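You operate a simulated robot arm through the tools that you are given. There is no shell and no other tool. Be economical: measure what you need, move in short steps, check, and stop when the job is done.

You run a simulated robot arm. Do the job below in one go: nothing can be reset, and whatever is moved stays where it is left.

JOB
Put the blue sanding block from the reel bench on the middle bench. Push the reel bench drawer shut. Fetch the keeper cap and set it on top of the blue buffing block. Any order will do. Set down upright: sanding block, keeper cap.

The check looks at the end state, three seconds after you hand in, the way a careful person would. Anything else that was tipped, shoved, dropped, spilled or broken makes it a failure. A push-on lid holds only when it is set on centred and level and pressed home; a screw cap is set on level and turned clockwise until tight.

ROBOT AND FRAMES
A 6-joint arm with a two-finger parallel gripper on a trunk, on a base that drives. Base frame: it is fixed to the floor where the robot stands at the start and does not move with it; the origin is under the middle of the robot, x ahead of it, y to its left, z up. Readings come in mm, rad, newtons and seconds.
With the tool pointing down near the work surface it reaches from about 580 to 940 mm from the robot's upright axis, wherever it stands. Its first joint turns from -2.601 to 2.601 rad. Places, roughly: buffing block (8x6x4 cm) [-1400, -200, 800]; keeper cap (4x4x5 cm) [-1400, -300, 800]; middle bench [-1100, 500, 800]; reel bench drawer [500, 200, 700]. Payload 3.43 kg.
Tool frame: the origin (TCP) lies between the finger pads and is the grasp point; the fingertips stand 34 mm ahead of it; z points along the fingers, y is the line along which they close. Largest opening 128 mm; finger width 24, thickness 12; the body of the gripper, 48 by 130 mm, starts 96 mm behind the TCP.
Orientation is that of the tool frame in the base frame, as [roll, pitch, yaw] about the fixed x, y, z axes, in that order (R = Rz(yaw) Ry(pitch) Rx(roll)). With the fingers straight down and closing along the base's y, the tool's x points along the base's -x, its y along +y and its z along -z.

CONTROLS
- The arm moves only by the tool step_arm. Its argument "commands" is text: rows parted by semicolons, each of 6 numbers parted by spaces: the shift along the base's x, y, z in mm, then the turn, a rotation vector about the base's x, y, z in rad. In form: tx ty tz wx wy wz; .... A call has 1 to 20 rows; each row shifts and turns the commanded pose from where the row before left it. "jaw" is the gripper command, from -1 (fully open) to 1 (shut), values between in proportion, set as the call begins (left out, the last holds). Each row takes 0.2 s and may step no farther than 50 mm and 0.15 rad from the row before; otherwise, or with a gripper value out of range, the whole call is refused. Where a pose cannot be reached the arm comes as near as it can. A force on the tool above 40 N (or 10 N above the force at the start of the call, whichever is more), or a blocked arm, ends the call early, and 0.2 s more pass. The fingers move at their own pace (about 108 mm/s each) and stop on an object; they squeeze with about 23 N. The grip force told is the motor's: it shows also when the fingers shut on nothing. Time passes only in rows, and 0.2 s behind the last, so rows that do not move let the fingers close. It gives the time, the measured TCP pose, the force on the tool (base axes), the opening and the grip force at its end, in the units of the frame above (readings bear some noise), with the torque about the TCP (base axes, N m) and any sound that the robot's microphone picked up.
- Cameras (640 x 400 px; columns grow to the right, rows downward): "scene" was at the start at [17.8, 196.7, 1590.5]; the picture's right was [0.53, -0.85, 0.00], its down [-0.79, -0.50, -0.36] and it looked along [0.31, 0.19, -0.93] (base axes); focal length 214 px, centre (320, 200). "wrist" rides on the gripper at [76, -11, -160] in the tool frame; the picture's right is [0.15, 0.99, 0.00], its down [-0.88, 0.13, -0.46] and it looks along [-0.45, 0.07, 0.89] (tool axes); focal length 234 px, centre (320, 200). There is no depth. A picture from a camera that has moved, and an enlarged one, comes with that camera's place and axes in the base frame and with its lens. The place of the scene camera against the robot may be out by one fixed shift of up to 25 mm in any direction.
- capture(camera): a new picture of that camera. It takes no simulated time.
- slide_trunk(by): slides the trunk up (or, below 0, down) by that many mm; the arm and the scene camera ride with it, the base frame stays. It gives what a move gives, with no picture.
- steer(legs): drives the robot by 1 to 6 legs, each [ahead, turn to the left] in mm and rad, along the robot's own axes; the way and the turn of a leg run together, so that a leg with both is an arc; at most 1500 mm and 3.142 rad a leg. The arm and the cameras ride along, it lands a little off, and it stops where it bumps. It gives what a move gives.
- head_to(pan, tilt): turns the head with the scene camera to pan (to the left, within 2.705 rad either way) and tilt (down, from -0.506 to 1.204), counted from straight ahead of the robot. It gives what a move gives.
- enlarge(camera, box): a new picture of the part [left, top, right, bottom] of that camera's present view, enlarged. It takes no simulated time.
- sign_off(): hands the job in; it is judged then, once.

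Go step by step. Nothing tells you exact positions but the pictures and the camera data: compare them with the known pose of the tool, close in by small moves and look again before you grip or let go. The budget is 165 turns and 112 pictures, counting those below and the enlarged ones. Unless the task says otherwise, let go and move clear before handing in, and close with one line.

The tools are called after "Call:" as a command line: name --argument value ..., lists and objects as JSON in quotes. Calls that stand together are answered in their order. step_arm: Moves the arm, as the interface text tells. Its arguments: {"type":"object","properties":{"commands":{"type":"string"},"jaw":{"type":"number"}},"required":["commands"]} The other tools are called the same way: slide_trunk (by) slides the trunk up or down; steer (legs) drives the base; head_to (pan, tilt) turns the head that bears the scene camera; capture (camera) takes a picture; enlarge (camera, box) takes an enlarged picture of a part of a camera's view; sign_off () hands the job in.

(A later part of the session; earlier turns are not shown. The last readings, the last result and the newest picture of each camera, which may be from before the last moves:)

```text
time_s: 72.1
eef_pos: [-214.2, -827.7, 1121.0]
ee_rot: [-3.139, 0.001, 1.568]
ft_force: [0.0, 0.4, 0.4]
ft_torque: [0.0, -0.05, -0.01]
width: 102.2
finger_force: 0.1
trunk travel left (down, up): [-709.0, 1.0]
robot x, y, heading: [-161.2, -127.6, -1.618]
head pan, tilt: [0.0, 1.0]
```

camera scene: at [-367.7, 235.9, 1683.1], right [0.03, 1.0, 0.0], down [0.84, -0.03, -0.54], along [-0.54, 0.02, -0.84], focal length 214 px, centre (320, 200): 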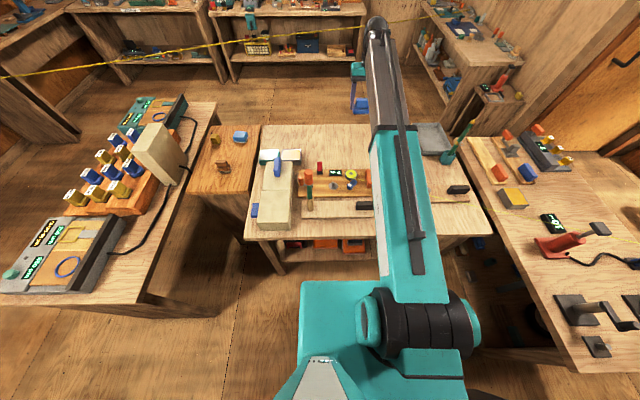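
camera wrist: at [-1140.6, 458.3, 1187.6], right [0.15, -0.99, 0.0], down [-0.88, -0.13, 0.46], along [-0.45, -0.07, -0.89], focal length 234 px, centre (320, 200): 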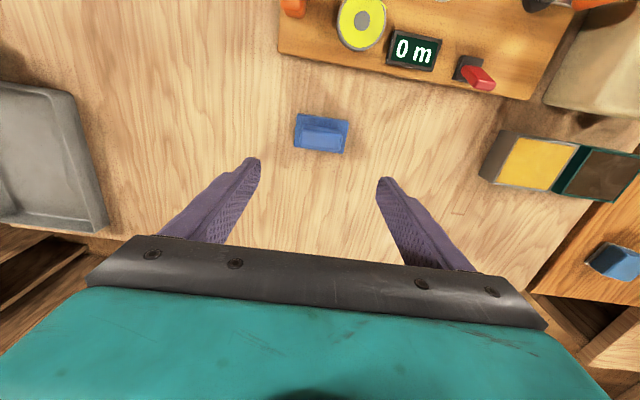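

Call:
steer --legs '[[0, -1.52]]'

Call:
head_to --pan 0.0 --tilt 1.0

Call:
capture --camera "scene"

Call:
capture --camera "wrist"

```text
time_s: 77.8
eef_pos: [-864.8, -79.3, 1120.3]
ee_rot: [-3.14, 0.0, 0.006]
ft_force: [0.3, -0.5, 0.7]
ft_torque: [0.03, -0.02, -0.01]
width: 102.4
finger_force: 0.2
trunk travel left (down, up): [-709.0, 1.0]
robot x, y, heading: [-163.7, -94.2, 3.112]
head pan, tilt: [0.0, 1.0]
```

```text
time_s: 78.4
eef_pos: [-864.2, -78.8, 1121.7]
ee_rot: [-3.139, 0.003, 0.007]
ft_force: [0.2, 0.3, 0.0]
ft_torque: [-0.03, 0.0, 0.0]
width: 102.2
finger_force: 0.1
trunk travel left (down, up): [-709.0, 1.0]
robot x, y, heading: [-160.9, -95.2, 3.11]
head pan, tilt: [0.0, 1.0]
```

```text
75 pictures are left
camera scene: at [-174.8, -267.5, 1687.0], right [0.03, 1.0, 0.0], down [0.84, -0.03, -0.54], along [-0.54, 0.02, -0.84], focal length 214 px, centre (320, 200)
```

scene: 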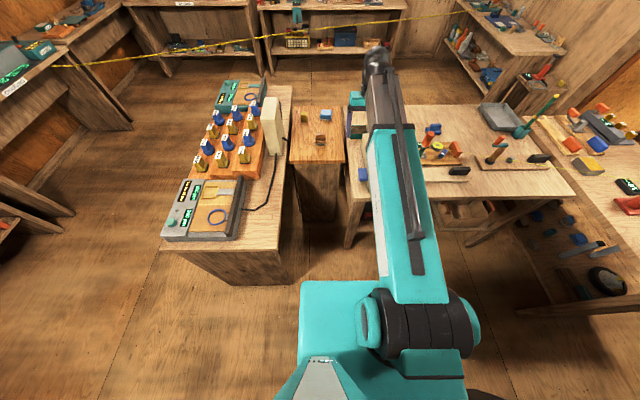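

```text
74 pictures are left
camera wrist: at [-788.2, -66.4, 1281.0], right [0.15, -0.99, 0.0], down [-0.88, -0.14, 0.46], along [-0.45, -0.07, -0.89], focal length 234 px, centre (320, 200)
```

wrist: 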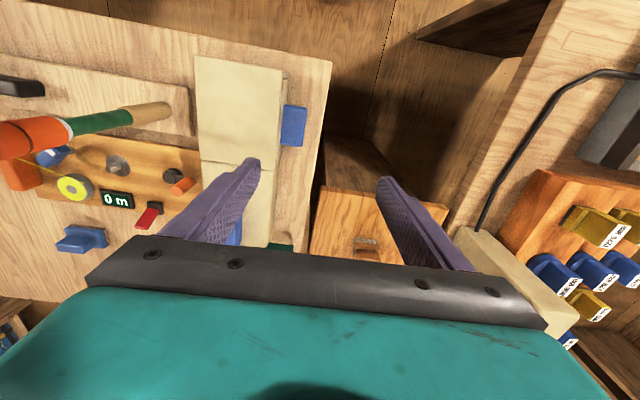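

The gap between benches runs from y=-425 to -83 and the bench legs are set back at x≈-812. I advance 280 mm.

Call:
steer --legs '[[280, 0]]'

Call:
step_arm --commands "0 -40 0 0 0 0;0 -40 0 0 0 0;-20 -40 0 0 0 0;-20 -30 0 0 0 0" --jaw -0.6

Call:
capture --camera "wrist"

Call:
capture --camera "scene"

```text
time_s: 80.5
eef_pos: [-1144.4, -76.0, 1120.9]
ee_rot: [-3.138, 0.001, 0.012]
ft_force: [0.1, 0.2, 0.0]
ft_torque: [-0.03, -0.05, -0.02]
width: 102.3
finger_force: 0.0
trunk travel left (down, up): [-709.0, 1.0]
robot x, y, heading: [-438.5, -85.3, 3.124]
head pan, tilt: [0.0, 1.0]
```

```text
time_s: 81.5
eef_pos: [-1183.9, -226.4, 1121.5]
ee_rot: [-3.14, 0.001, 0.013]
ft_force: [-0.7, -0.2, -2.2]
ft_torque: [-0.03, 0.0, 0.0]
width: 102.6
finger_force: 0.0
trunk travel left (down, up): [-709.0, 1.0]
robot x, y, heading: [-438.5, -84.6, 3.119]
head pan, tilt: [0.0, 1.0]
```

```text
73 pictures are left
camera wrist: at [-1106.9, -214.1, 1281.9], right [0.16, -0.99, 0.0], down [-0.88, -0.14, 0.46], along [-0.45, -0.07, -0.89], focal length 234 px, centre (320, 200)
```

wrist: 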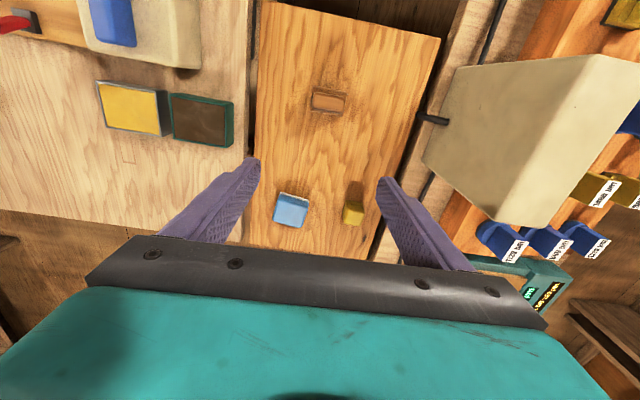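

```text
72 pictures are left
camera scene: at [-453.0, -259.2, 1687.0], right [0.02, 1.0, 0.0], down [0.84, -0.02, -0.54], along [-0.54, 0.01, -0.84], focal length 214 px, centre (320, 200)
```

scene: 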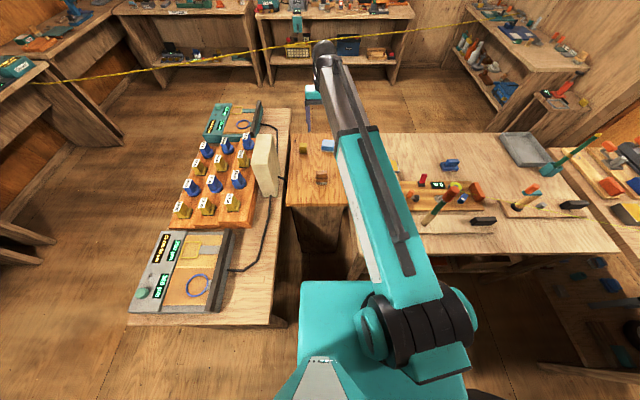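

Still clear. The cap is at about (-1335,-322) and the buffing block at about (-1365,-188), both just within reach. I creep forward 20 mm and enlarge the view.

Call:
steer --legs '[[20, 0]]'

Call:
step_arm --commands "-20 -15 -30 0 0 0;-20 -15 -40 0 0 0;-20 -15 -40 0 0 0;0 0 -20 0 0 0" --jaw -0.6

Call:
enlarge --camera "wrist" --box '[220, 120, 420, 245]'

Call:
capture --camera "wrist"

```text
time_s: 82.3
eef_pos: [-1204.1, -225.0, 1122.0]
ee_rot: [-3.141, 0.002, 0.013]
ft_force: [-0.5, 0.1, -0.2]
ft_torque: [-0.04, -0.04, -0.03]
width: 102.3
finger_force: 0.0
trunk travel left (down, up): [-709.0, 1.0]
robot x, y, heading: [-458.2, -85.8, 3.117]
head pan, tilt: [0.0, 1.0]
```

```text
time_s: 83.3
eef_pos: [-1260.2, -269.8, 991.8]
ee_rot: [-3.14, 0.001, 0.013]
ft_force: [0.0, -0.1, -0.5]
ft_torque: [0.03, -0.01, -0.01]
width: 102.4
finger_force: 0.1
trunk travel left (down, up): [-709.0, 1.0]
robot x, y, heading: [-460.6, -88.7, 3.124]
head pan, tilt: [0.0, 1.0]
```

```text
3.20 times, centred on (320, 182) of wrist
camera zoom: at [-1183.4, -256.4, 1151.4], right [0.16, -0.99, 0.0], down [-0.88, -0.14, 0.46], along [-0.45, -0.07, -0.89], focal length 749 px, centre (320, 256)
```

zoom: 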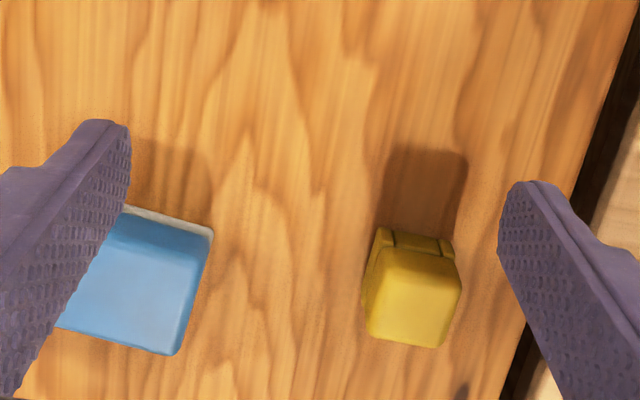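

```text
70 pictures are left
camera wrist: at [-1183.4, -256.4, 1151.4], right [0.16, -0.99, 0.0], down [-0.88, -0.14, 0.46], along [-0.45, -0.07, -0.89], focal length 234 px, centre (320, 200)
```

wrist: 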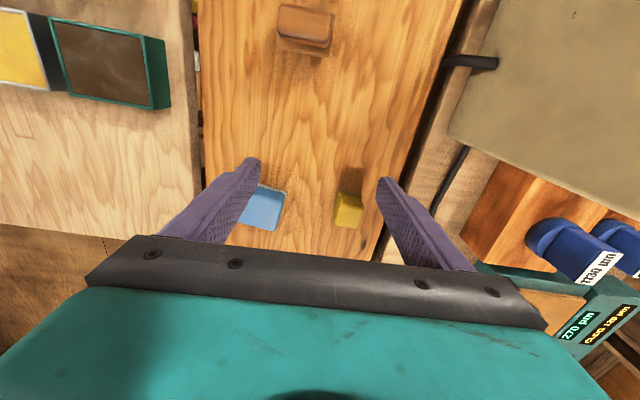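

The cap is aligned with the base axes, centred near (-1350,-327). I move over it at z 900 with the opening at 75 mm.

Call:
step_arm --commands "-30 -19 -10 0 0 -0.013;-30 -19 -20 0 0 0;-30 -19 -30 0 0 0;0 0 -30 0 0 0;0 0 0 0 0 0" --jaw -0.17

Call:
capture --camera "wrist"

Call:
enlarge --camera "wrist" --box '[220, 120, 420, 245]'

```text
time_s: 84.5
eef_pos: [-1353.5, -326.7, 904.2]
ee_rot: [-3.14, 0.003, -0.001]
ft_force: [-0.4, 0.1, -0.2]
ft_torque: [0.02, -0.03, 0.0]
width: 74.6
finger_force: 0.1
trunk travel left (down, up): [-709.0, 1.0]
robot x, y, heading: [-459.5, -86.7, 3.118]
head pan, tilt: [0.0, 1.0]
```

```text
69 pictures are left
camera wrist: at [-1276.6, -315.4, 1063.3], right [0.15, -0.99, 0.0], down [-0.88, -0.13, 0.46], along [-0.45, -0.06, -0.89], focal length 234 px, centre (320, 200)
```

wrist: 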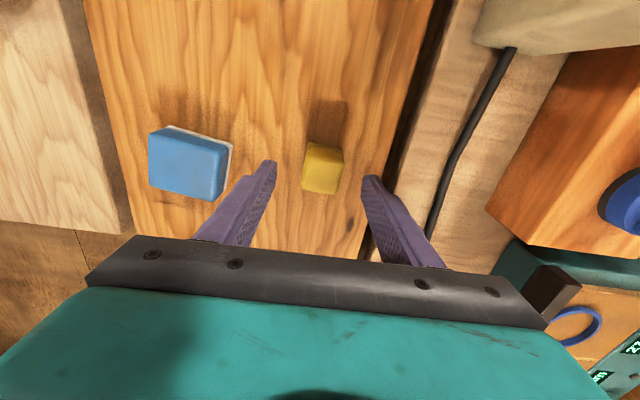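

```text
3.20 times, centred on (320, 182) of wrist
camera zoom: at [-1276.6, -315.4, 1063.3], right [0.15, -0.99, 0.0], down [-0.88, -0.13, 0.46], along [-0.45, -0.06, -0.89], focal length 749 px, centre (320, 256)
```

zoom: 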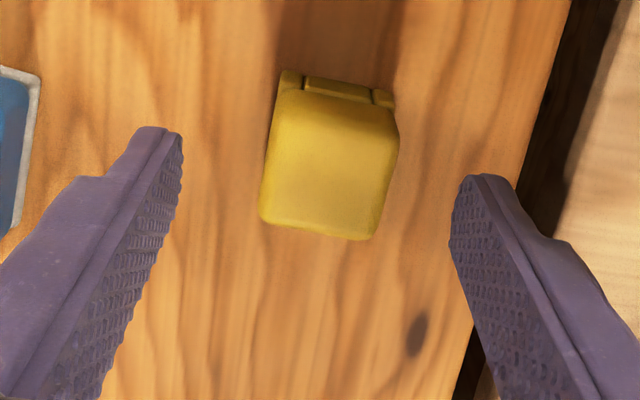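

Well centred. I descend to grip height (TCP z≈838) and close.

Call:
step_arm --commands "-3 -1 -25 0 0 0;0 0 -20 0 0 0;0 0 -14 0 0 0;0 0 -6 0 0 0;0 0 0 0 0 0" --jaw -0.17

Call:
enlarge --camera "wrist" --box '[220, 120, 420, 245]'

```text
time_s: 85.7
eef_pos: [-1356.6, -329.0, 836.0]
ee_rot: [-3.14, 0.003, -0.001]
ft_force: [-1.1, -0.1, -0.1]
ft_torque: [-0.04, -0.04, 0.01]
width: 74.8
finger_force: 0.2
trunk travel left (down, up): [-709.0, 1.0]
robot x, y, heading: [-461.6, -90.1, 3.12]
head pan, tilt: [0.0, 1.0]
```

```text
3.20 times, centred on (320, 182) of wrist
camera zoom: at [-1279.9, -316.2, 996.4], right [0.15, -0.99, 0.0], down [-0.88, -0.13, 0.46], along [-0.45, -0.06, -0.89], focal length 749 px, centre (320, 256)
```

zoom: 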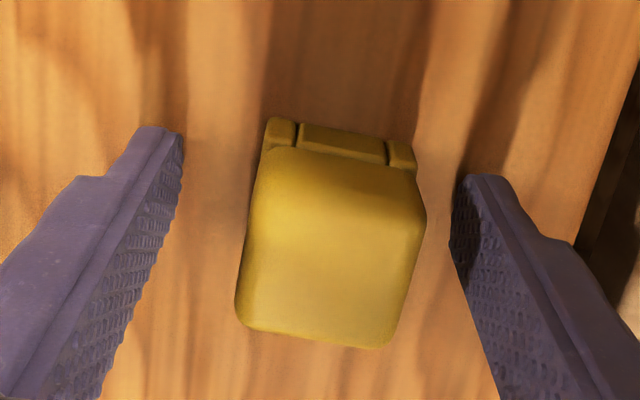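

Call:
step_arm --commands "0 0 0 0 0 0;0 0 0 0 0 0;0 0 0 0 0 0" --jaw 1

Call:
step_arm --commands "0 0 10 0 0 0;0 0 25 0 0 0;0 0 35 0 0 0;0 0 0 0 0 0" --jaw 1

Call:
capture --camera "wrist"

```text
time_s: 86.5
eef_pos: [-1356.0, -328.4, 836.9]
ee_rot: [-3.14, 0.001, 0.0]
ft_force: [-0.5, -0.3, -0.4]
ft_torque: [0.0, 0.01, -0.03]
width: 39.7
finger_force: 22.8
trunk travel left (down, up): [-709.0, 1.0]
robot x, y, heading: [-463.7, -88.1, 3.121]
head pan, tilt: [0.0, 1.0]
```

```text
time_s: 87.5
eef_pos: [-1356.9, -329.0, 906.9]
ee_rot: [-3.139, 0.0, -0.001]
ft_force: [0.4, -0.9, -1.2]
ft_torque: [-0.01, 0.0, -0.04]
width: 39.9
finger_force: 22.8
trunk travel left (down, up): [-709.0, 1.0]
robot x, y, heading: [-460.2, -88.3, 3.12]
head pan, tilt: [0.0, 1.0]
```

```text
66 pictures are left
camera wrist: at [-1280.7, -316.4, 1066.9], right [0.15, -0.99, 0.0], down [-0.88, -0.13, 0.46], along [-0.45, -0.06, -0.89], focal length 234 px, centre (320, 200)
```

wrist: 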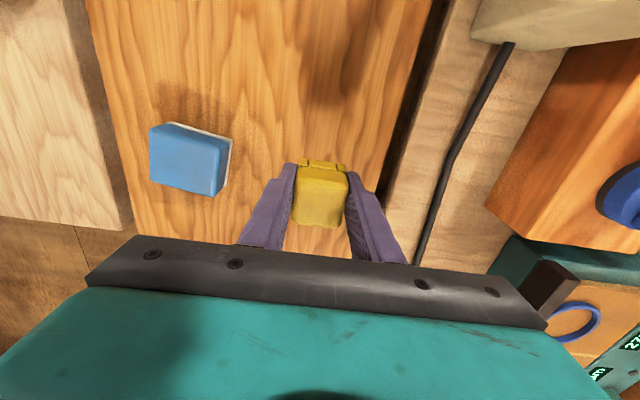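

The cap is held. I enlarge to locate the buffing block's top precisely.

Call:
enlarge --camera "wrist" --box '[110, 90, 270, 215]'

Call:
step_arm --commands "20 40 10 0 0 0;20 40 10 0 0 0;20 20 5 0 0 0;0 0 0 0 0 0" --jaw 1

Call:
enlarge --camera "wrist" --box '[170, 100, 370, 245]'

```text
3.20 times, centred on (190, 152) of wrist
camera zoom: at [-1280.7, -316.4, 1066.9], right [0.15, -0.99, 0.0], down [-0.88, -0.13, 0.46], along [-0.45, -0.06, -0.89], focal length 749 px, centre (736, 352)
```

zoom: 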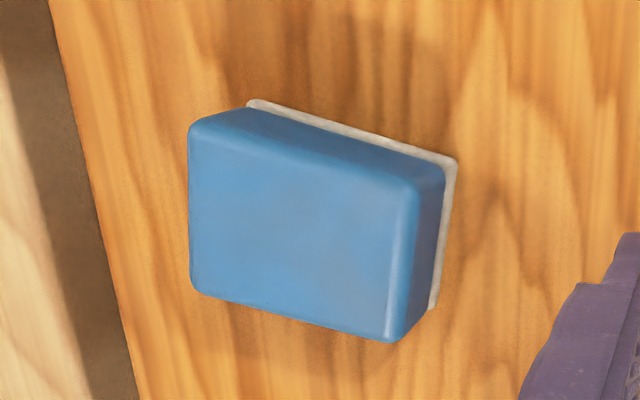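

```text
time_s: 88.5
eef_pos: [-1295.6, -225.3, 932.5]
ee_rot: [-3.141, 0.003, -0.001]
ft_force: [-0.4, 0.4, 0.2]
ft_torque: [0.01, -0.01, 0.02]
width: 39.6
finger_force: 23.0
trunk travel left (down, up): [-709.0, 1.0]
robot x, y, heading: [-460.4, -89.8, 3.119]
head pan, tilt: [0.0, 1.0]
```

```text
2.76 times, centred on (270, 172) of wrist
camera zoom: at [-1218.6, -214.6, 1093.0], right [0.15, -0.99, 0.0], down [-0.88, -0.13, 0.46], along [-0.45, -0.06, -0.89], focal length 646 px, centre (458, 276)
```

zoom: 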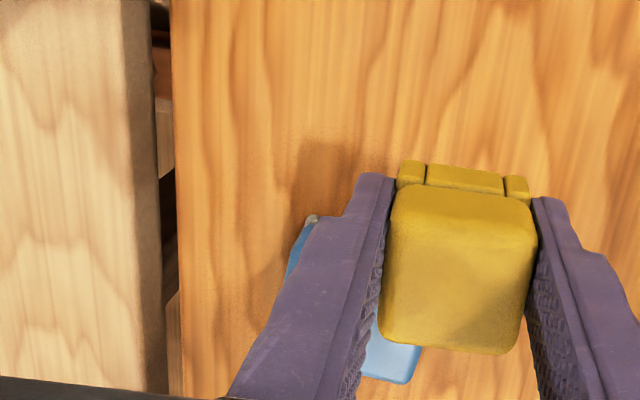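

The buffing block centre is at about (-1379,-185) with its top at z≈837. I move above it with the cap at z 930 and check.

Call:
step_arm --commands "-28 14 0 0 0 0;-28 14 0 0 0 0;-26 12 0 0 0 0;0 0 -15 0 0 0;0 0 0 0 0 0" --jaw 1

Call:
enlarge --camera "wrist" --box '[220, 120, 420, 245]'

Call:
enlarge --camera "scene" --box '[270, 60, 430, 190]'

```text
time_s: 89.7
eef_pos: [-1379.6, -187.2, 917.4]
ee_rot: [-3.139, -0.001, 0.0]
ft_force: [0.5, 0.0, -1.4]
ft_torque: [-0.01, 0.02, -0.01]
width: 39.7
finger_force: 22.9
trunk travel left (down, up): [-709.0, 1.0]
robot x, y, heading: [-456.4, -87.0, 3.121]
head pan, tilt: [0.0, 1.0]
```

```text
3.20 times, centred on (320, 182) of wrist
camera zoom: at [-1302.0, -175.6, 1076.6], right [0.15, -0.99, 0.0], down [-0.88, -0.13, 0.46], along [-0.45, -0.06, -0.89], focal length 749 px, centre (320, 256)
```

zoom: 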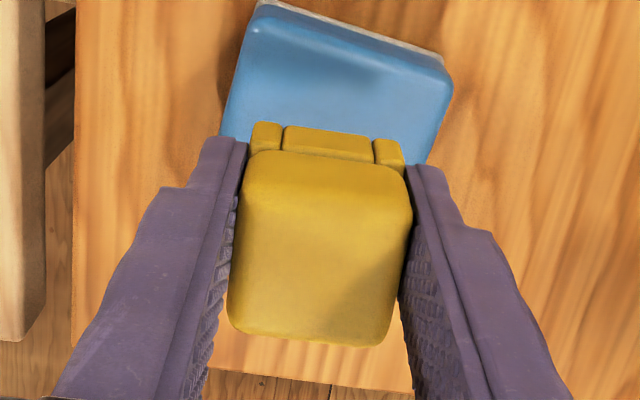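

```text
3.08 times, centred on (350, 125) of scene
camera zoom: at [-473.0, -258.4, 1687.1], right [0.02, 1.0, 0.0], down [0.84, -0.02, -0.54], along [-0.54, 0.01, -0.84], focal length 660 px, centre (228, 431)
```

zoom: 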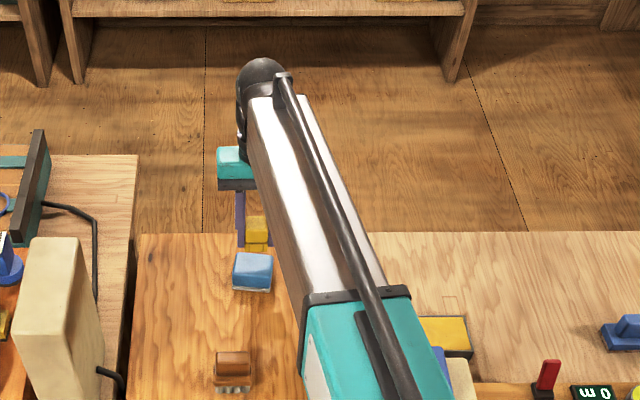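

The cap is centred over the block to within a few mm. I descend in small steps watching for contact.

Call:
step_arm --commands "-1 -2 -12 0 0 0;0 0 -10 0 0 0;0 0 -6 0 0 0;0 0 0 0 0 0" --jaw 1

Call:
step_arm --commands "0 0 -2 0 0 0;0 0 -2 0 0 0;0 0 -2 0 0 0;0 0 0 0 0 0" --jaw 1

Call:
enlarge --camera "wrist" --box '[220, 120, 420, 245]'

```text
time_s: 90.7
eef_pos: [-1379.3, -189.1, 889.7]
ee_rot: [-3.138, 0.001, -0.001]
ft_force: [-0.6, -0.2, -1.1]
ft_torque: [0.0, 0.0, 0.02]
width: 39.6
finger_force: 23.7
trunk travel left (down, up): [-709.0, 1.0]
robot x, y, heading: [-460.1, -88.1, 3.117]
head pan, tilt: [0.0, 1.0]
```

```text
time_s: 91.7
eef_pos: [-1380.0, -190.6, 883.0]
ee_rot: [-3.138, 0.001, 0.0]
ft_force: [-0.4, -0.6, 0.1]
ft_torque: [-0.01, 0.01, -0.02]
width: 39.5
finger_force: 23.2
trunk travel left (down, up): [-709.0, 1.0]
robot x, y, heading: [-464.1, -87.6, 3.123]
head pan, tilt: [0.0, 1.0]
```

```text
3.20 times, centred on (320, 182) of wrist
camera zoom: at [-1302.8, -179.2, 1043.3], right [0.15, -0.99, 0.0], down [-0.88, -0.13, 0.46], along [-0.45, -0.06, -0.89], focal length 749 px, centre (320, 256)
```

zoom: 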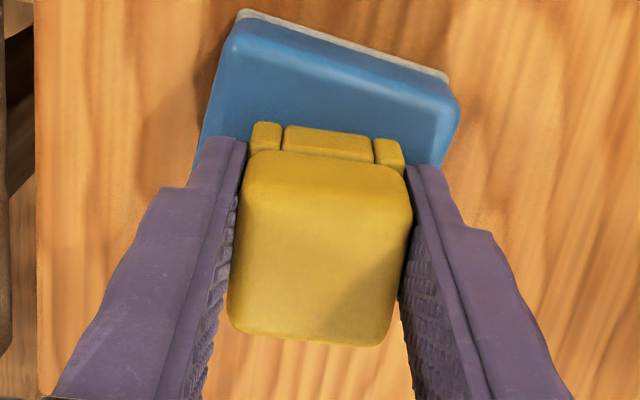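

Call:
step_arm --commands "0 0 -1.5 0 0 0;0 0 -1.5 0 0 0;0 0 0 0 0 0" --jaw 1

Call:
step_arm --commands "0 0 -1.5 0 0 0;0 0 -1.5 0 0 0;0 0 0 0 0 0" --jaw 1

```text
time_s: 92.5
eef_pos: [-1379.5, -192.0, 880.2]
ee_rot: [-3.14, 0.002, 0.0]
ft_force: [0.3, 0.8, -0.2]
ft_torque: [-0.02, -0.03, -0.01]
width: 39.6
finger_force: 22.8
trunk travel left (down, up): [-709.0, 1.0]
robot x, y, heading: [-459.8, -85.7, 3.12]
head pan, tilt: [0.0, 1.0]
```

```text
time_s: 93.3
eef_pos: [-1378.7, -191.6, 876.7]
ee_rot: [-3.14, 0.002, 0.0]
ft_force: [0.6, 0.7, -0.6]
ft_torque: [0.0, -0.03, -0.01]
width: 39.3
finger_force: 23.0
trunk travel left (down, up): [-709.0, 1.0]
robot x, y, heading: [-460.8, -89.6, 3.12]
head pan, tilt: [0.0, 1.0]
```

No contact yet; I continue slowly.

Call:
step_arm --commands "-1 1.5 -1.5 0 0 0;0 0 -1.5 0 0 0;0 0 0 0 0 0" --jaw 1

Call:
enlarge --camera "wrist" --box '[220, 120, 420, 245]'

```text
time_s: 94.1
eef_pos: [-1379.4, -188.1, 876.3]
ee_rot: [-3.139, 0.005, 0.001]
ft_force: [-1.5, -2.3, 11.2]
ft_torque: [-0.16, -0.11, -0.03]
width: 39.8
finger_force: 22.9
trunk travel left (down, up): [-709.0, 1.0]
robot x, y, heading: [-459.3, -86.7, 3.118]
head pan, tilt: [0.0, 1.0]
```

```text
3.20 times, centred on (320, 182) of wrist
camera zoom: at [-1302.6, -177.7, 1036.4], right [0.15, -0.99, 0.0], down [-0.88, -0.13, 0.46], along [-0.45, -0.07, -0.89], focal length 749 px, centre (320, 256)
```

zoom: 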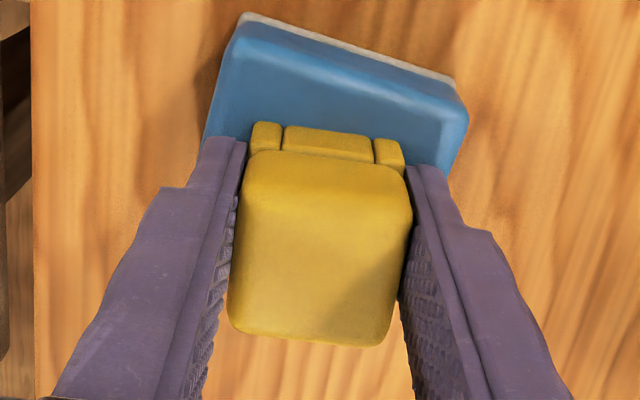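

Contact. The cap sits slightly toward the far side, so I lift 3 mm, shift 4 mm toward the middle and set down again.

Call:
step_arm --commands "0 0 4 0 0 0;4 0 0 0 0 0;0 0 -2 0 0 0;0 0 -1.5 0 0 0;0 0 0 0 0 0" --jaw 1

```text
time_s: 95.3
eef_pos: [-1376.6, -187.2, 876.5]
ee_rot: [-3.141, 0.004, -0.002]
ft_force: [0.1, 3.4, 17.9]
ft_torque: [0.01, -0.15, -0.02]
width: 39.4
finger_force: 23.3
trunk travel left (down, up): [-709.0, 1.0]
robot x, y, heading: [-461.0, -87.1, 3.117]
head pan, tilt: [0.0, 1.0]
```

Call:
step_arm --commands "0 0 1.2 0 0 0;0 0 0 0 0 0" --jaw 1

Call:
step_arm --commands "0 0 0 0 0 0;0 0 0 0 0 0;0 0 5 0 0 0;0 0 20 0 0 0;0 0 40 0 0 0;0 0 40 0 0 0;20 0 30 0 0 0;0 0 0 0 0 0" --jaw -0.17

Call:
enlarge --camera "wrist" --box '[220, 80, 420, 245]'

```text
time_s: 95.9
eef_pos: [-1376.5, -187.6, 877.5]
ee_rot: [-3.142, 0.002, 0.001]
ft_force: [-1.3, 1.5, 13.5]
ft_torque: [-0.02, 0.07, 0.04]
width: 39.5
finger_force: 23.1
trunk travel left (down, up): [-709.0, 1.0]
robot x, y, heading: [-464.6, -90.9, 3.122]
head pan, tilt: [0.0, 1.0]
```

```text
time_s: 97.7
eef_pos: [-1355.7, -188.9, 1011.1]
ee_rot: [-3.141, 0.001, 0.0]
ft_force: [-0.6, -0.3, 0.4]
ft_torque: [-0.03, -0.01, -0.01]
width: 74.9
finger_force: 0.1
trunk travel left (down, up): [-709.0, 1.0]
robot x, y, heading: [-456.2, -91.6, 3.123]
head pan, tilt: [0.0, 1.0]
```

```text
2.42 times, centred on (320, 162) of wrist
camera zoom: at [-1278.6, -176.5, 1171.6], right [0.15, -0.99, 0.0], down [-0.88, -0.13, 0.46], along [-0.45, -0.06, -0.89], focal length 568 px, centre (320, 291)
```

zoom: 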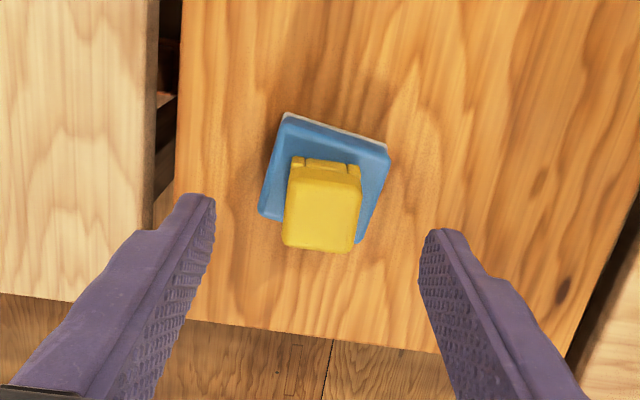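

The cap sits centred on the buffing block. Now I retract, back out and turn back toward the reel bench for the drawer.

Call:
step_arm --commands "30 10 30 0 0 0;40 10 40 0 0 0;45 15 30 0 0 0;45 15 0 0 0 0;35 10 0 0 0 0;0 0 0 0 0 0" --jaw 1

Call:
steer --legs '[[-290, 0], [0, 1.58], [0, 1.58]]'

Call:
head_to --pan 0.3 --tilt 0.8

Call:
capture --camera "scene"

```text
refused: row 2 steps farther than a row can; nothing moved
```

```text
time_s: 110.5
eef_pos: [721.1, 25.0, 1011.3]
ee_rot: [-3.14, 0.0, -3.122]
ft_force: [0.4, -0.3, -0.1]
ft_torque: [0.0, -0.01, -0.01]
width: 74.8
finger_force: 0.0
trunk travel left (down, up): [-709.0, 1.0]
robot x, y, heading: [-175.4, -58.9, -0.013]
head pan, tilt: [0.0, 1.0]
```

```text
time_s: 111.3
eef_pos: [720.7, 27.1, 1011.2]
ee_rot: [-3.141, 0.003, -3.123]
ft_force: [-0.5, -0.6, -0.1]
ft_torque: [0.02, 0.01, -0.02]
width: 74.8
finger_force: 0.1
trunk travel left (down, up): [-709.0, 1.0]
robot x, y, heading: [-174.8, -61.5, -0.014]
head pan, tilt: [0.3, 0.799]
```

```text
58 pictures are left
camera scene: at [-122.1, 131.2, 1702.2], right [0.28, -0.96, 0.0], down [-0.69, -0.2, -0.7], along [0.67, 0.2, -0.72], focal length 214 px, centre (320, 200)
```

scene: 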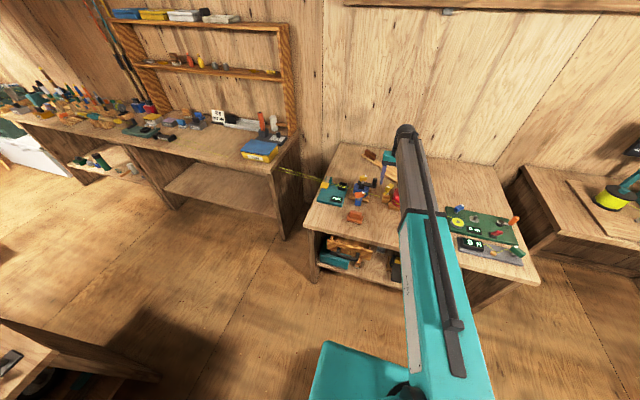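

The retract was refused, so the arm swept out at full reach at z≈1011 (tips 977). I check that nothing was disturbed on either bench.

Call:
enlarge --camera "scene" --box '[290, 130, 550, 300]'

Call:
head_to --pan -2.6 --tilt 0.7

Call:
capture --camera "scene"

Call:
capture --camera "wrist"

```text
2.35 times, centred on (420, 215) of scene
camera zoom: at [-122.1, 131.2, 1702.2], right [0.28, -0.96, 0.0], down [-0.69, -0.2, -0.7], along [0.67, 0.2, -0.72], focal length 505 px, centre (85, 165)
```

zoom: 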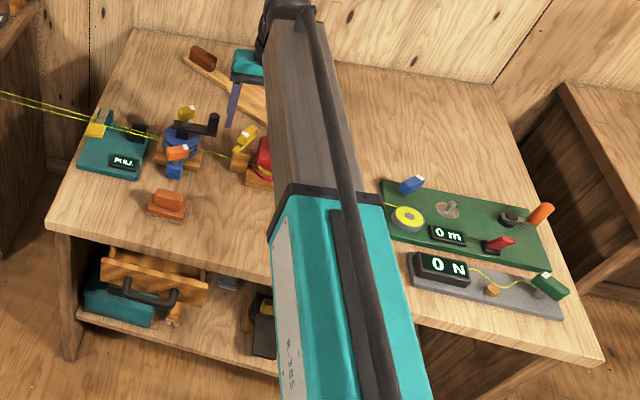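

```text
time_s: 113.8
eef_pos: [720.2, 26.8, 1012.3]
ee_rot: [3.142, 0.002, -3.124]
ft_force: [0.4, 0.7, 0.6]
ft_torque: [0.02, 0.03, -0.01]
width: 75.0
finger_force: 0.1
trunk travel left (down, up): [-709.0, 1.0]
robot x, y, heading: [-174.1, -60.4, -0.017]
head pan, tilt: [-2.601, 0.7]
```

```text
56 pictures are left
camera scene: at [-272.9, 65.6, 1710.4], right [-0.5, 0.86, 0.0], down [0.56, 0.32, -0.76], along [-0.66, -0.39, -0.64], focal length 214 px, centre (320, 200)
```

scene: 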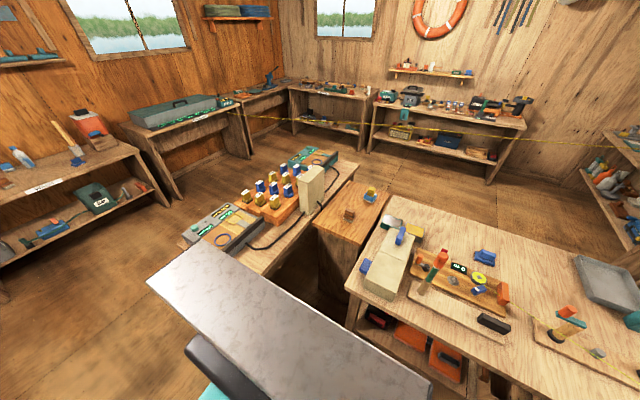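

```text
55 pictures are left
camera wrist: at [645.2, 13.6, 1171.6], right [-0.17, 0.99, 0.0], down [0.88, 0.15, 0.46], along [0.45, 0.07, -0.89], focal length 234 px, centre (320, 200)
```

wrist: 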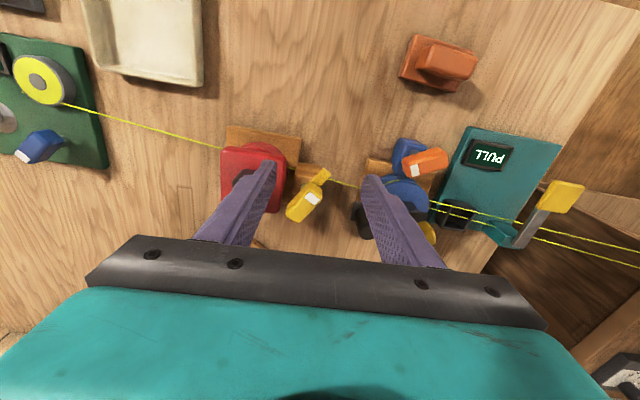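

Everything is undisturbed: sanding block and cap in place, lines intact. Next I raise the arm, back up, and bring the hand in front of the drawer.

Call:
step_arm --commands "0 0 25 0 0 0;0 0 30 0 0 0;0 0 0 0 0 0" --jaw 1

Call:
steer --legs '[[-185, 0]]'

Call:
step_arm --commands "-40 15 0 0 0 0;-45 15 0 0 0 0;-45 15 0 0 0 0;-35 20 0 0 0 0;0 20 0 0 0 0;0 20 0 0 0 0;0 20 0 0 0 0;0 0 0 0 0 0" --jaw 1

Call:
head_to --pan 0.3 --tilt 0.8

Call:
capture --camera "scene"

Call:
capture --camera "wrist"

```text
time_s: 114.6
eef_pos: [721.8, 24.9, 1066.8]
ee_rot: [-3.14, 0.0, -3.123]
ft_force: [-0.6, 0.3, -0.1]
ft_torque: [0.02, -0.03, -0.01]
width: 0.0
finger_force: 22.9
trunk travel left (down, up): [-709.0, 1.0]
robot x, y, heading: [-172.0, -59.8, -0.012]
head pan, tilt: [-2.601, 0.7]
```

```text
time_s: 116.3
eef_pos: [532.4, 27.1, 1068.9]
ee_rot: [-3.139, 0.003, -3.123]
ft_force: [-0.3, -0.8, -0.7]
ft_torque: [0.0, -0.04, -0.01]
width: 0.0
finger_force: 23.0
trunk travel left (down, up): [-709.0, 1.0]
robot x, y, heading: [-360.0, -54.4, -0.015]
head pan, tilt: [-2.601, 0.7]
```

```text
time_s: 118.1
eef_pos: [370.0, 154.3, 1068.2]
ee_rot: [-3.139, 0.002, -3.123]
ft_force: [0.6, -0.2, 0.1]
ft_torque: [0.0, -0.01, -0.04]
width: 0.0
finger_force: 23.3
trunk travel left (down, up): [-709.0, 1.0]
robot x, y, heading: [-360.9, -55.1, -0.018]
head pan, tilt: [-2.601, 0.7]
```

```text
time_s: 120.6
eef_pos: [368.5, 153.5, 1068.4]
ee_rot: [-3.139, 0.002, -3.123]
ft_force: [0.4, 0.2, 0.0]
ft_torque: [0.0, 0.03, 0.02]
width: 0.2
finger_force: 22.7
trunk travel left (down, up): [-709.0, 1.0]
robot x, y, heading: [-362.9, -53.3, -0.014]
head pan, tilt: [0.3, 0.799]
```

```text
54 pictures are left
camera scene: at [-308.6, 133.7, 1702.2], right [0.28, -0.96, 0.0], down [-0.69, -0.2, -0.7], along [0.67, 0.2, -0.72], focal length 214 px, centre (320, 200)
```

scene: 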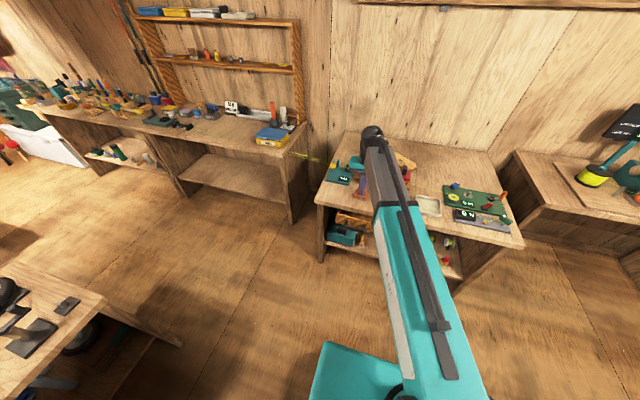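

```text
53 pictures are left
camera wrist: at [294.3, 141.4, 1228.1], right [-0.17, 0.99, 0.0], down [0.88, 0.15, 0.46], along [0.45, 0.07, -0.89], focal length 234 px, centre (320, 200)
```

wrist: 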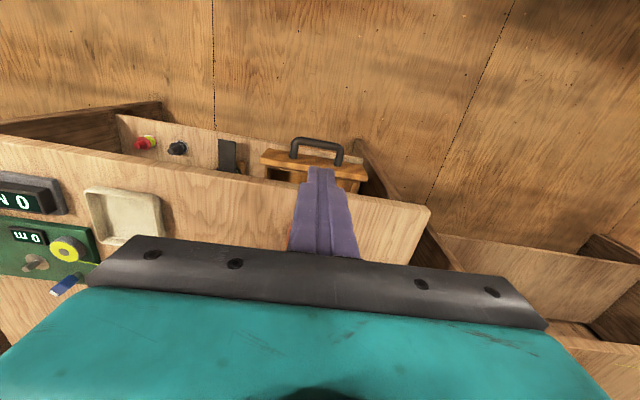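

The handle bar is at about (418,152,685). I tilt the closed fingers slightly forward, stay in front at x≈355, and lower the trunk.

Call:
step_arm --commands "-7 0 0 0 -0.15 0;-7 -1 0 0 -0.15 0;0 0 0 0 0 0" --jaw 1

Call:
slide_trunk --by -300

Call:
capture --camera "wrist"

Call:
capture --camera "scene"

```text
time_s: 121.4
eef_pos: [354.8, 153.2, 1068.7]
ee_rot: [-3.133, 0.301, -3.121]
ft_force: [0.3, 0.4, 0.7]
ft_torque: [0.02, 0.0, -0.03]
width: 0.2
finger_force: 23.0
trunk travel left (down, up): [-709.0, 1.0]
robot x, y, heading: [-357.8, -58.4, -0.015]
head pan, tilt: [0.3, 0.799]
```

```text
time_s: 124.4
eef_pos: [353.7, 152.9, 769.4]
ee_rot: [-3.134, 0.299, -3.121]
ft_force: [0.2, 0.2, 0.1]
ft_torque: [-0.02, 0.01, -0.01]
width: 0.0
finger_force: 23.2
trunk travel left (down, up): [-409.0, 301.0]
robot x, y, heading: [-360.3, -56.4, -0.014]
head pan, tilt: [0.3, 0.799]
```

```text
52 pictures are left
camera wrist: at [235.4, 141.1, 898.7], right [-0.16, 0.99, -0.05], down [0.7, 0.15, 0.7], along [0.69, 0.07, -0.72], focal length 234 px, centre (320, 200)
```

wrist: 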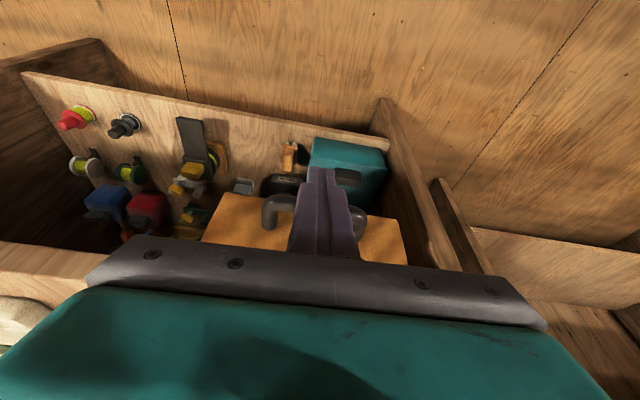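

```text
51 pictures are left
camera scene: at [-308.6, 133.7, 1402.3], right [0.28, -0.96, 0.0], down [-0.69, -0.2, -0.7], along [0.67, 0.2, -0.72], focal length 214 px, centre (320, 200)
```

scene: 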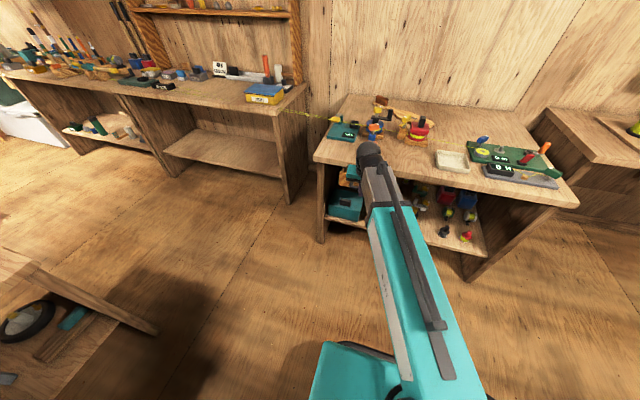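

I lower another 70 mm so the fingertips sit just below bar height, then check.

Call:
slide_trunk --by -70

Call:
capture --camera "wrist"

Call:
head_to --pan 0.8 --tilt 0.6

Call:
capture --camera "scene"

```text
time_s: 125.5
eef_pos: [354.7, 153.3, 698.1]
ee_rot: [-3.135, 0.299, -3.121]
ft_force: [0.5, 0.5, -0.8]
ft_torque: [-0.01, 0.01, -0.01]
width: 0.0
finger_force: 22.9
trunk travel left (down, up): [-339.0, 371.0]
robot x, y, heading: [-354.6, -58.2, -0.013]
head pan, tilt: [0.3, 0.799]
```

```text
50 pictures are left
camera wrist: at [235.4, 141.1, 828.7], right [-0.16, 0.99, -0.05], down [0.7, 0.15, 0.7], along [0.69, 0.07, -0.72], focal length 234 px, centre (320, 200)
```

wrist: 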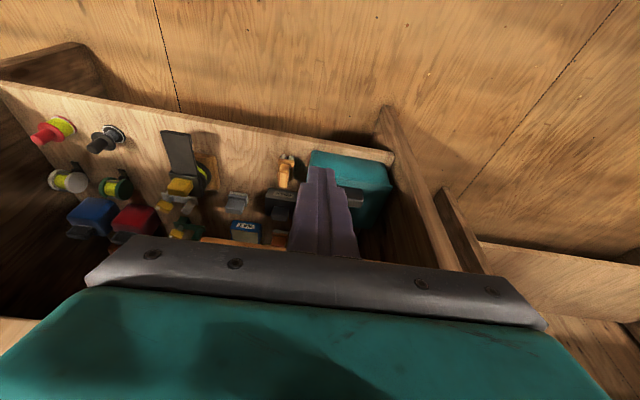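

```text
time_s: 126.4
eef_pos: [354.4, 153.6, 697.7]
ee_rot: [-3.133, 0.301, -3.121]
ft_force: [0.8, 0.4, 0.3]
ft_torque: [-0.02, 0.01, 0.0]
width: 0.0
finger_force: 22.8
trunk travel left (down, up): [-339.0, 371.0]
robot x, y, heading: [-355.0, -56.1, -0.011]
head pan, tilt: [0.799, 0.6]
```

```text
49 pictures are left
camera scene: at [-323.4, 173.4, 1349.1], right [0.71, -0.71, 0.0], down [-0.4, -0.4, -0.82], along [0.58, 0.58, -0.57], focal length 214 px, centre (320, 200)
```

scene: 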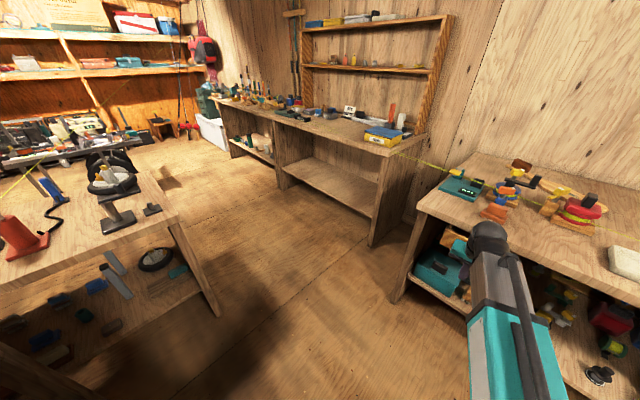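

I advance toward the handle in small steps.

Call:
step_arm --commands "15 0 0 0 0 0;15 0 0 0 0 0;5 0 0 0 0 0;4 0 0 0 0 0;4 0 0 0 0 0;4 0 0 0 0 0;4 0 0 0 0 0;0 0 0 0 0 0" --jaw 1

Call:
capture --camera "wrist"

```text
time_s: 128.2
eef_pos: [405.8, 152.6, 698.7]
ee_rot: [-3.133, 0.301, -3.12]
ft_force: [0.2, -0.6, 0.9]
ft_torque: [0.01, -0.03, 0.0]
width: 0.0
finger_force: 23.4
trunk travel left (down, up): [-339.0, 371.0]
robot x, y, heading: [-357.8, -55.2, -0.016]
head pan, tilt: [0.799, 0.6]
```

```text
48 pictures are left
camera wrist: at [286.6, 140.7, 828.6], right [-0.16, 0.99, -0.05], down [0.7, 0.15, 0.7], along [0.69, 0.07, -0.72], focal length 234 px, centre (320, 200)
```

wrist: 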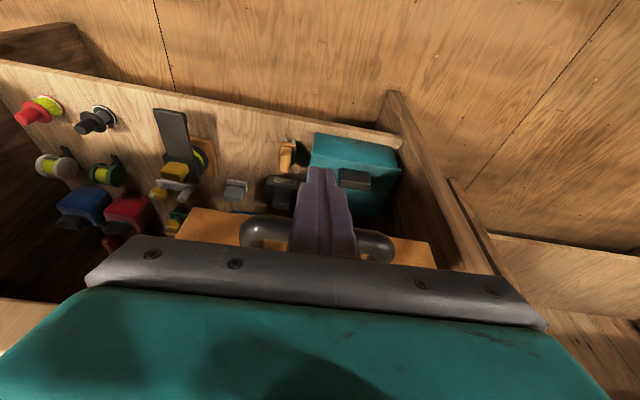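

The wrist views put the handle bar more likely near z≈740. I back off, raise 40 mm and look again.

Call:
step_arm --commands "-20 0 0 0 0 0;-20 0 0 0 0 0;0 0 20 0 0 0;0 0 25 0 0 0;0 0 0 0 0 0" --jaw 1

Call:
capture --camera "wrist"

Call:
head_to --pan -0.15 --tilt 0.6

Call:
capture --camera "scene"

```text
time_s: 129.4
eef_pos: [365.5, 151.7, 740.8]
ee_rot: [-3.132, 0.301, -3.122]
ft_force: [1.2, -0.2, 0.7]
ft_torque: [-0.01, -0.04, -0.02]
width: 0.3
finger_force: 23.6
trunk travel left (down, up): [-339.0, 371.0]
robot x, y, heading: [-358.8, -60.7, -0.013]
head pan, tilt: [0.799, 0.6]
```

```text
47 pictures are left
camera wrist: at [246.7, 140.0, 872.0], right [-0.16, 0.99, -0.05], down [0.7, 0.15, 0.7], along [0.69, 0.07, -0.72], focal length 234 px, centre (320, 200)
```

wrist: 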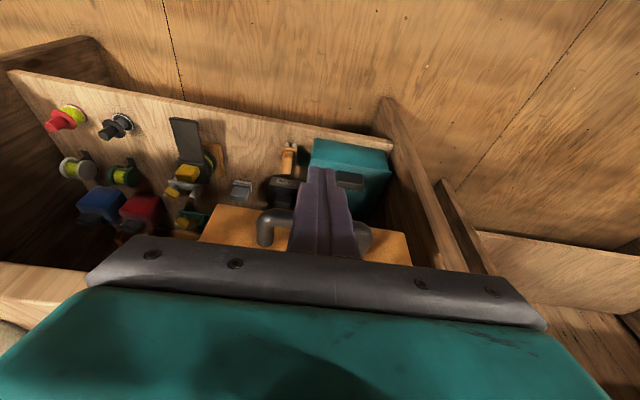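

```text
time_s: 130.7
eef_pos: [365.6, 151.5, 740.9]
ee_rot: [-3.134, 0.3, -3.123]
ft_force: [-0.1, 0.1, 0.0]
ft_torque: [0.01, -0.02, -0.01]
width: 0.0
finger_force: 22.9
trunk travel left (down, up): [-339.0, 371.0]
robot x, y, heading: [-358.1, -57.3, -0.013]
head pan, tilt: [-0.15, 0.6]
```

```text
46 pictures are left
camera scene: at [-298.7, 96.6, 1349.1], right [-0.16, -0.99, 0.0], down [-0.56, 0.09, -0.83], along [0.81, -0.13, -0.56], focal length 214 px, centre (320, 200)
```

scene: 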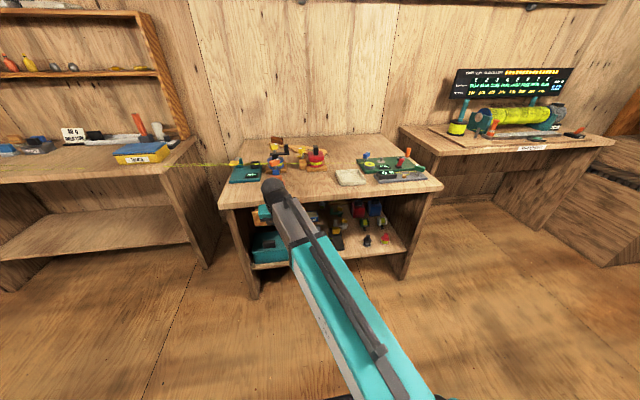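

The bar is now consistently at about (408,736). I push forward in small steps, watching the force.

Call:
step_arm --commands "10 0 0 0 0 0;6 0 0 0 0 0;5 0 0 0 0 0;5 0 0 0 0 0;5 0 0 0 0 0;5 0 0 0 0 0" --jaw 1

Call:
capture --camera "wrist"

```text
time_s: 132.1
eef_pos: [401.1, 153.3, 743.5]
ee_rot: [-3.133, 0.3, -3.12]
ft_force: [0.4, 1.0, 0.2]
ft_torque: [-0.03, -0.01, 0.05]
width: 0.0
finger_force: 23.3
trunk travel left (down, up): [-339.0, 371.0]
robot x, y, heading: [-358.6, -57.3, -0.014]
head pan, tilt: [-0.15, 0.6]
```

```text
45 pictures are left
camera wrist: at [282.3, 141.3, 873.5], right [-0.16, 0.99, -0.05], down [0.7, 0.15, 0.7], along [0.69, 0.07, -0.72], focal length 234 px, centre (320, 200)
```

wrist: 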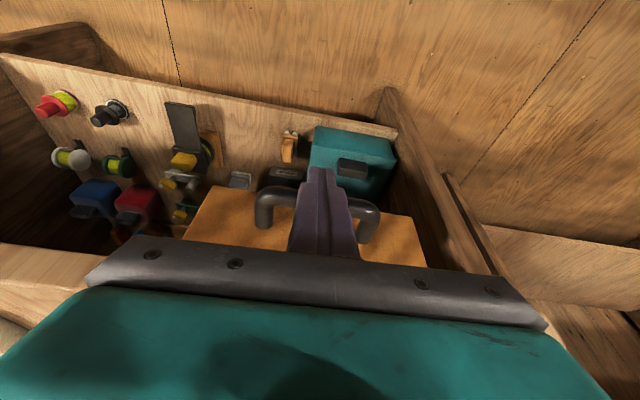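

Call:
enlarge --camera "wrist" --box '[170, 120, 450, 270]'

Call:
enlarge --camera "scene" --box '[200, 130, 450, 300]'

```text
2.29 times, centred on (310, 195) of wrist
camera zoom: at [282.3, 141.3, 873.5], right [-0.16, 0.99, -0.05], down [0.7, 0.15, 0.7], along [0.69, 0.07, -0.72], focal length 535 px, centre (343, 211)
```

zoom: 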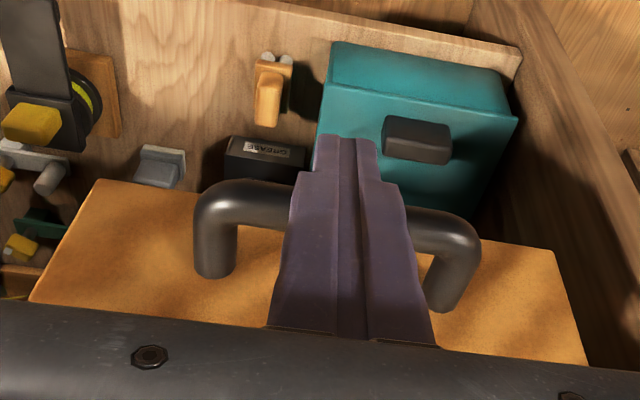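

```text
2.35 times, centred on (325, 215) of scene
camera zoom: at [-298.8, 96.5, 1349.1], right [-0.16, -0.99, 0.0], down [-0.56, 0.09, -0.83], along [0.81, -0.13, -0.56], focal length 505 px, centre (308, 165)
```

zoom: 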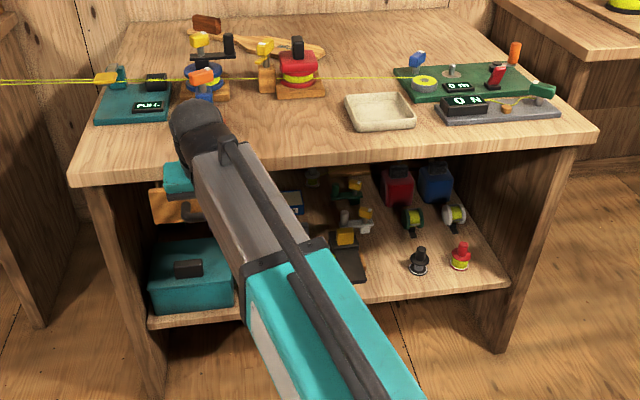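

The handle looks near contact with the fingers in front of it. I keep pushing gently.

Call:
step_arm --commands "5 0 0 0 0 0;5 0 0 0 0 0;5 0 0 0 0 0;5 0 0 0 0 0;0 0 0 0 0 0" --jaw 1

Call:
enlarge --camera "wrist" --box '[170, 120, 450, 270]'

```text
time_s: 133.2
eef_pos: [421.2, 153.5, 743.5]
ee_rot: [-3.132, 0.301, -3.121]
ft_force: [0.1, -0.2, 0.6]
ft_torque: [0.01, -0.03, -0.01]
width: 0.0
finger_force: 23.4
trunk travel left (down, up): [-339.0, 371.0]
robot x, y, heading: [-359.2, -58.3, -0.011]
head pan, tilt: [-0.15, 0.6]
```

```text
2.29 times, centred on (310, 195) of wrist
camera zoom: at [302.7, 141.7, 873.8], right [-0.16, 0.99, -0.05], down [0.7, 0.15, 0.7], along [0.69, 0.07, -0.72], focal length 535 px, centre (343, 211)
```

zoom: 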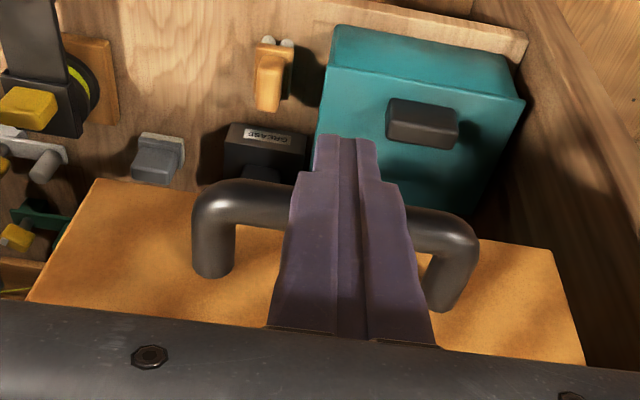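

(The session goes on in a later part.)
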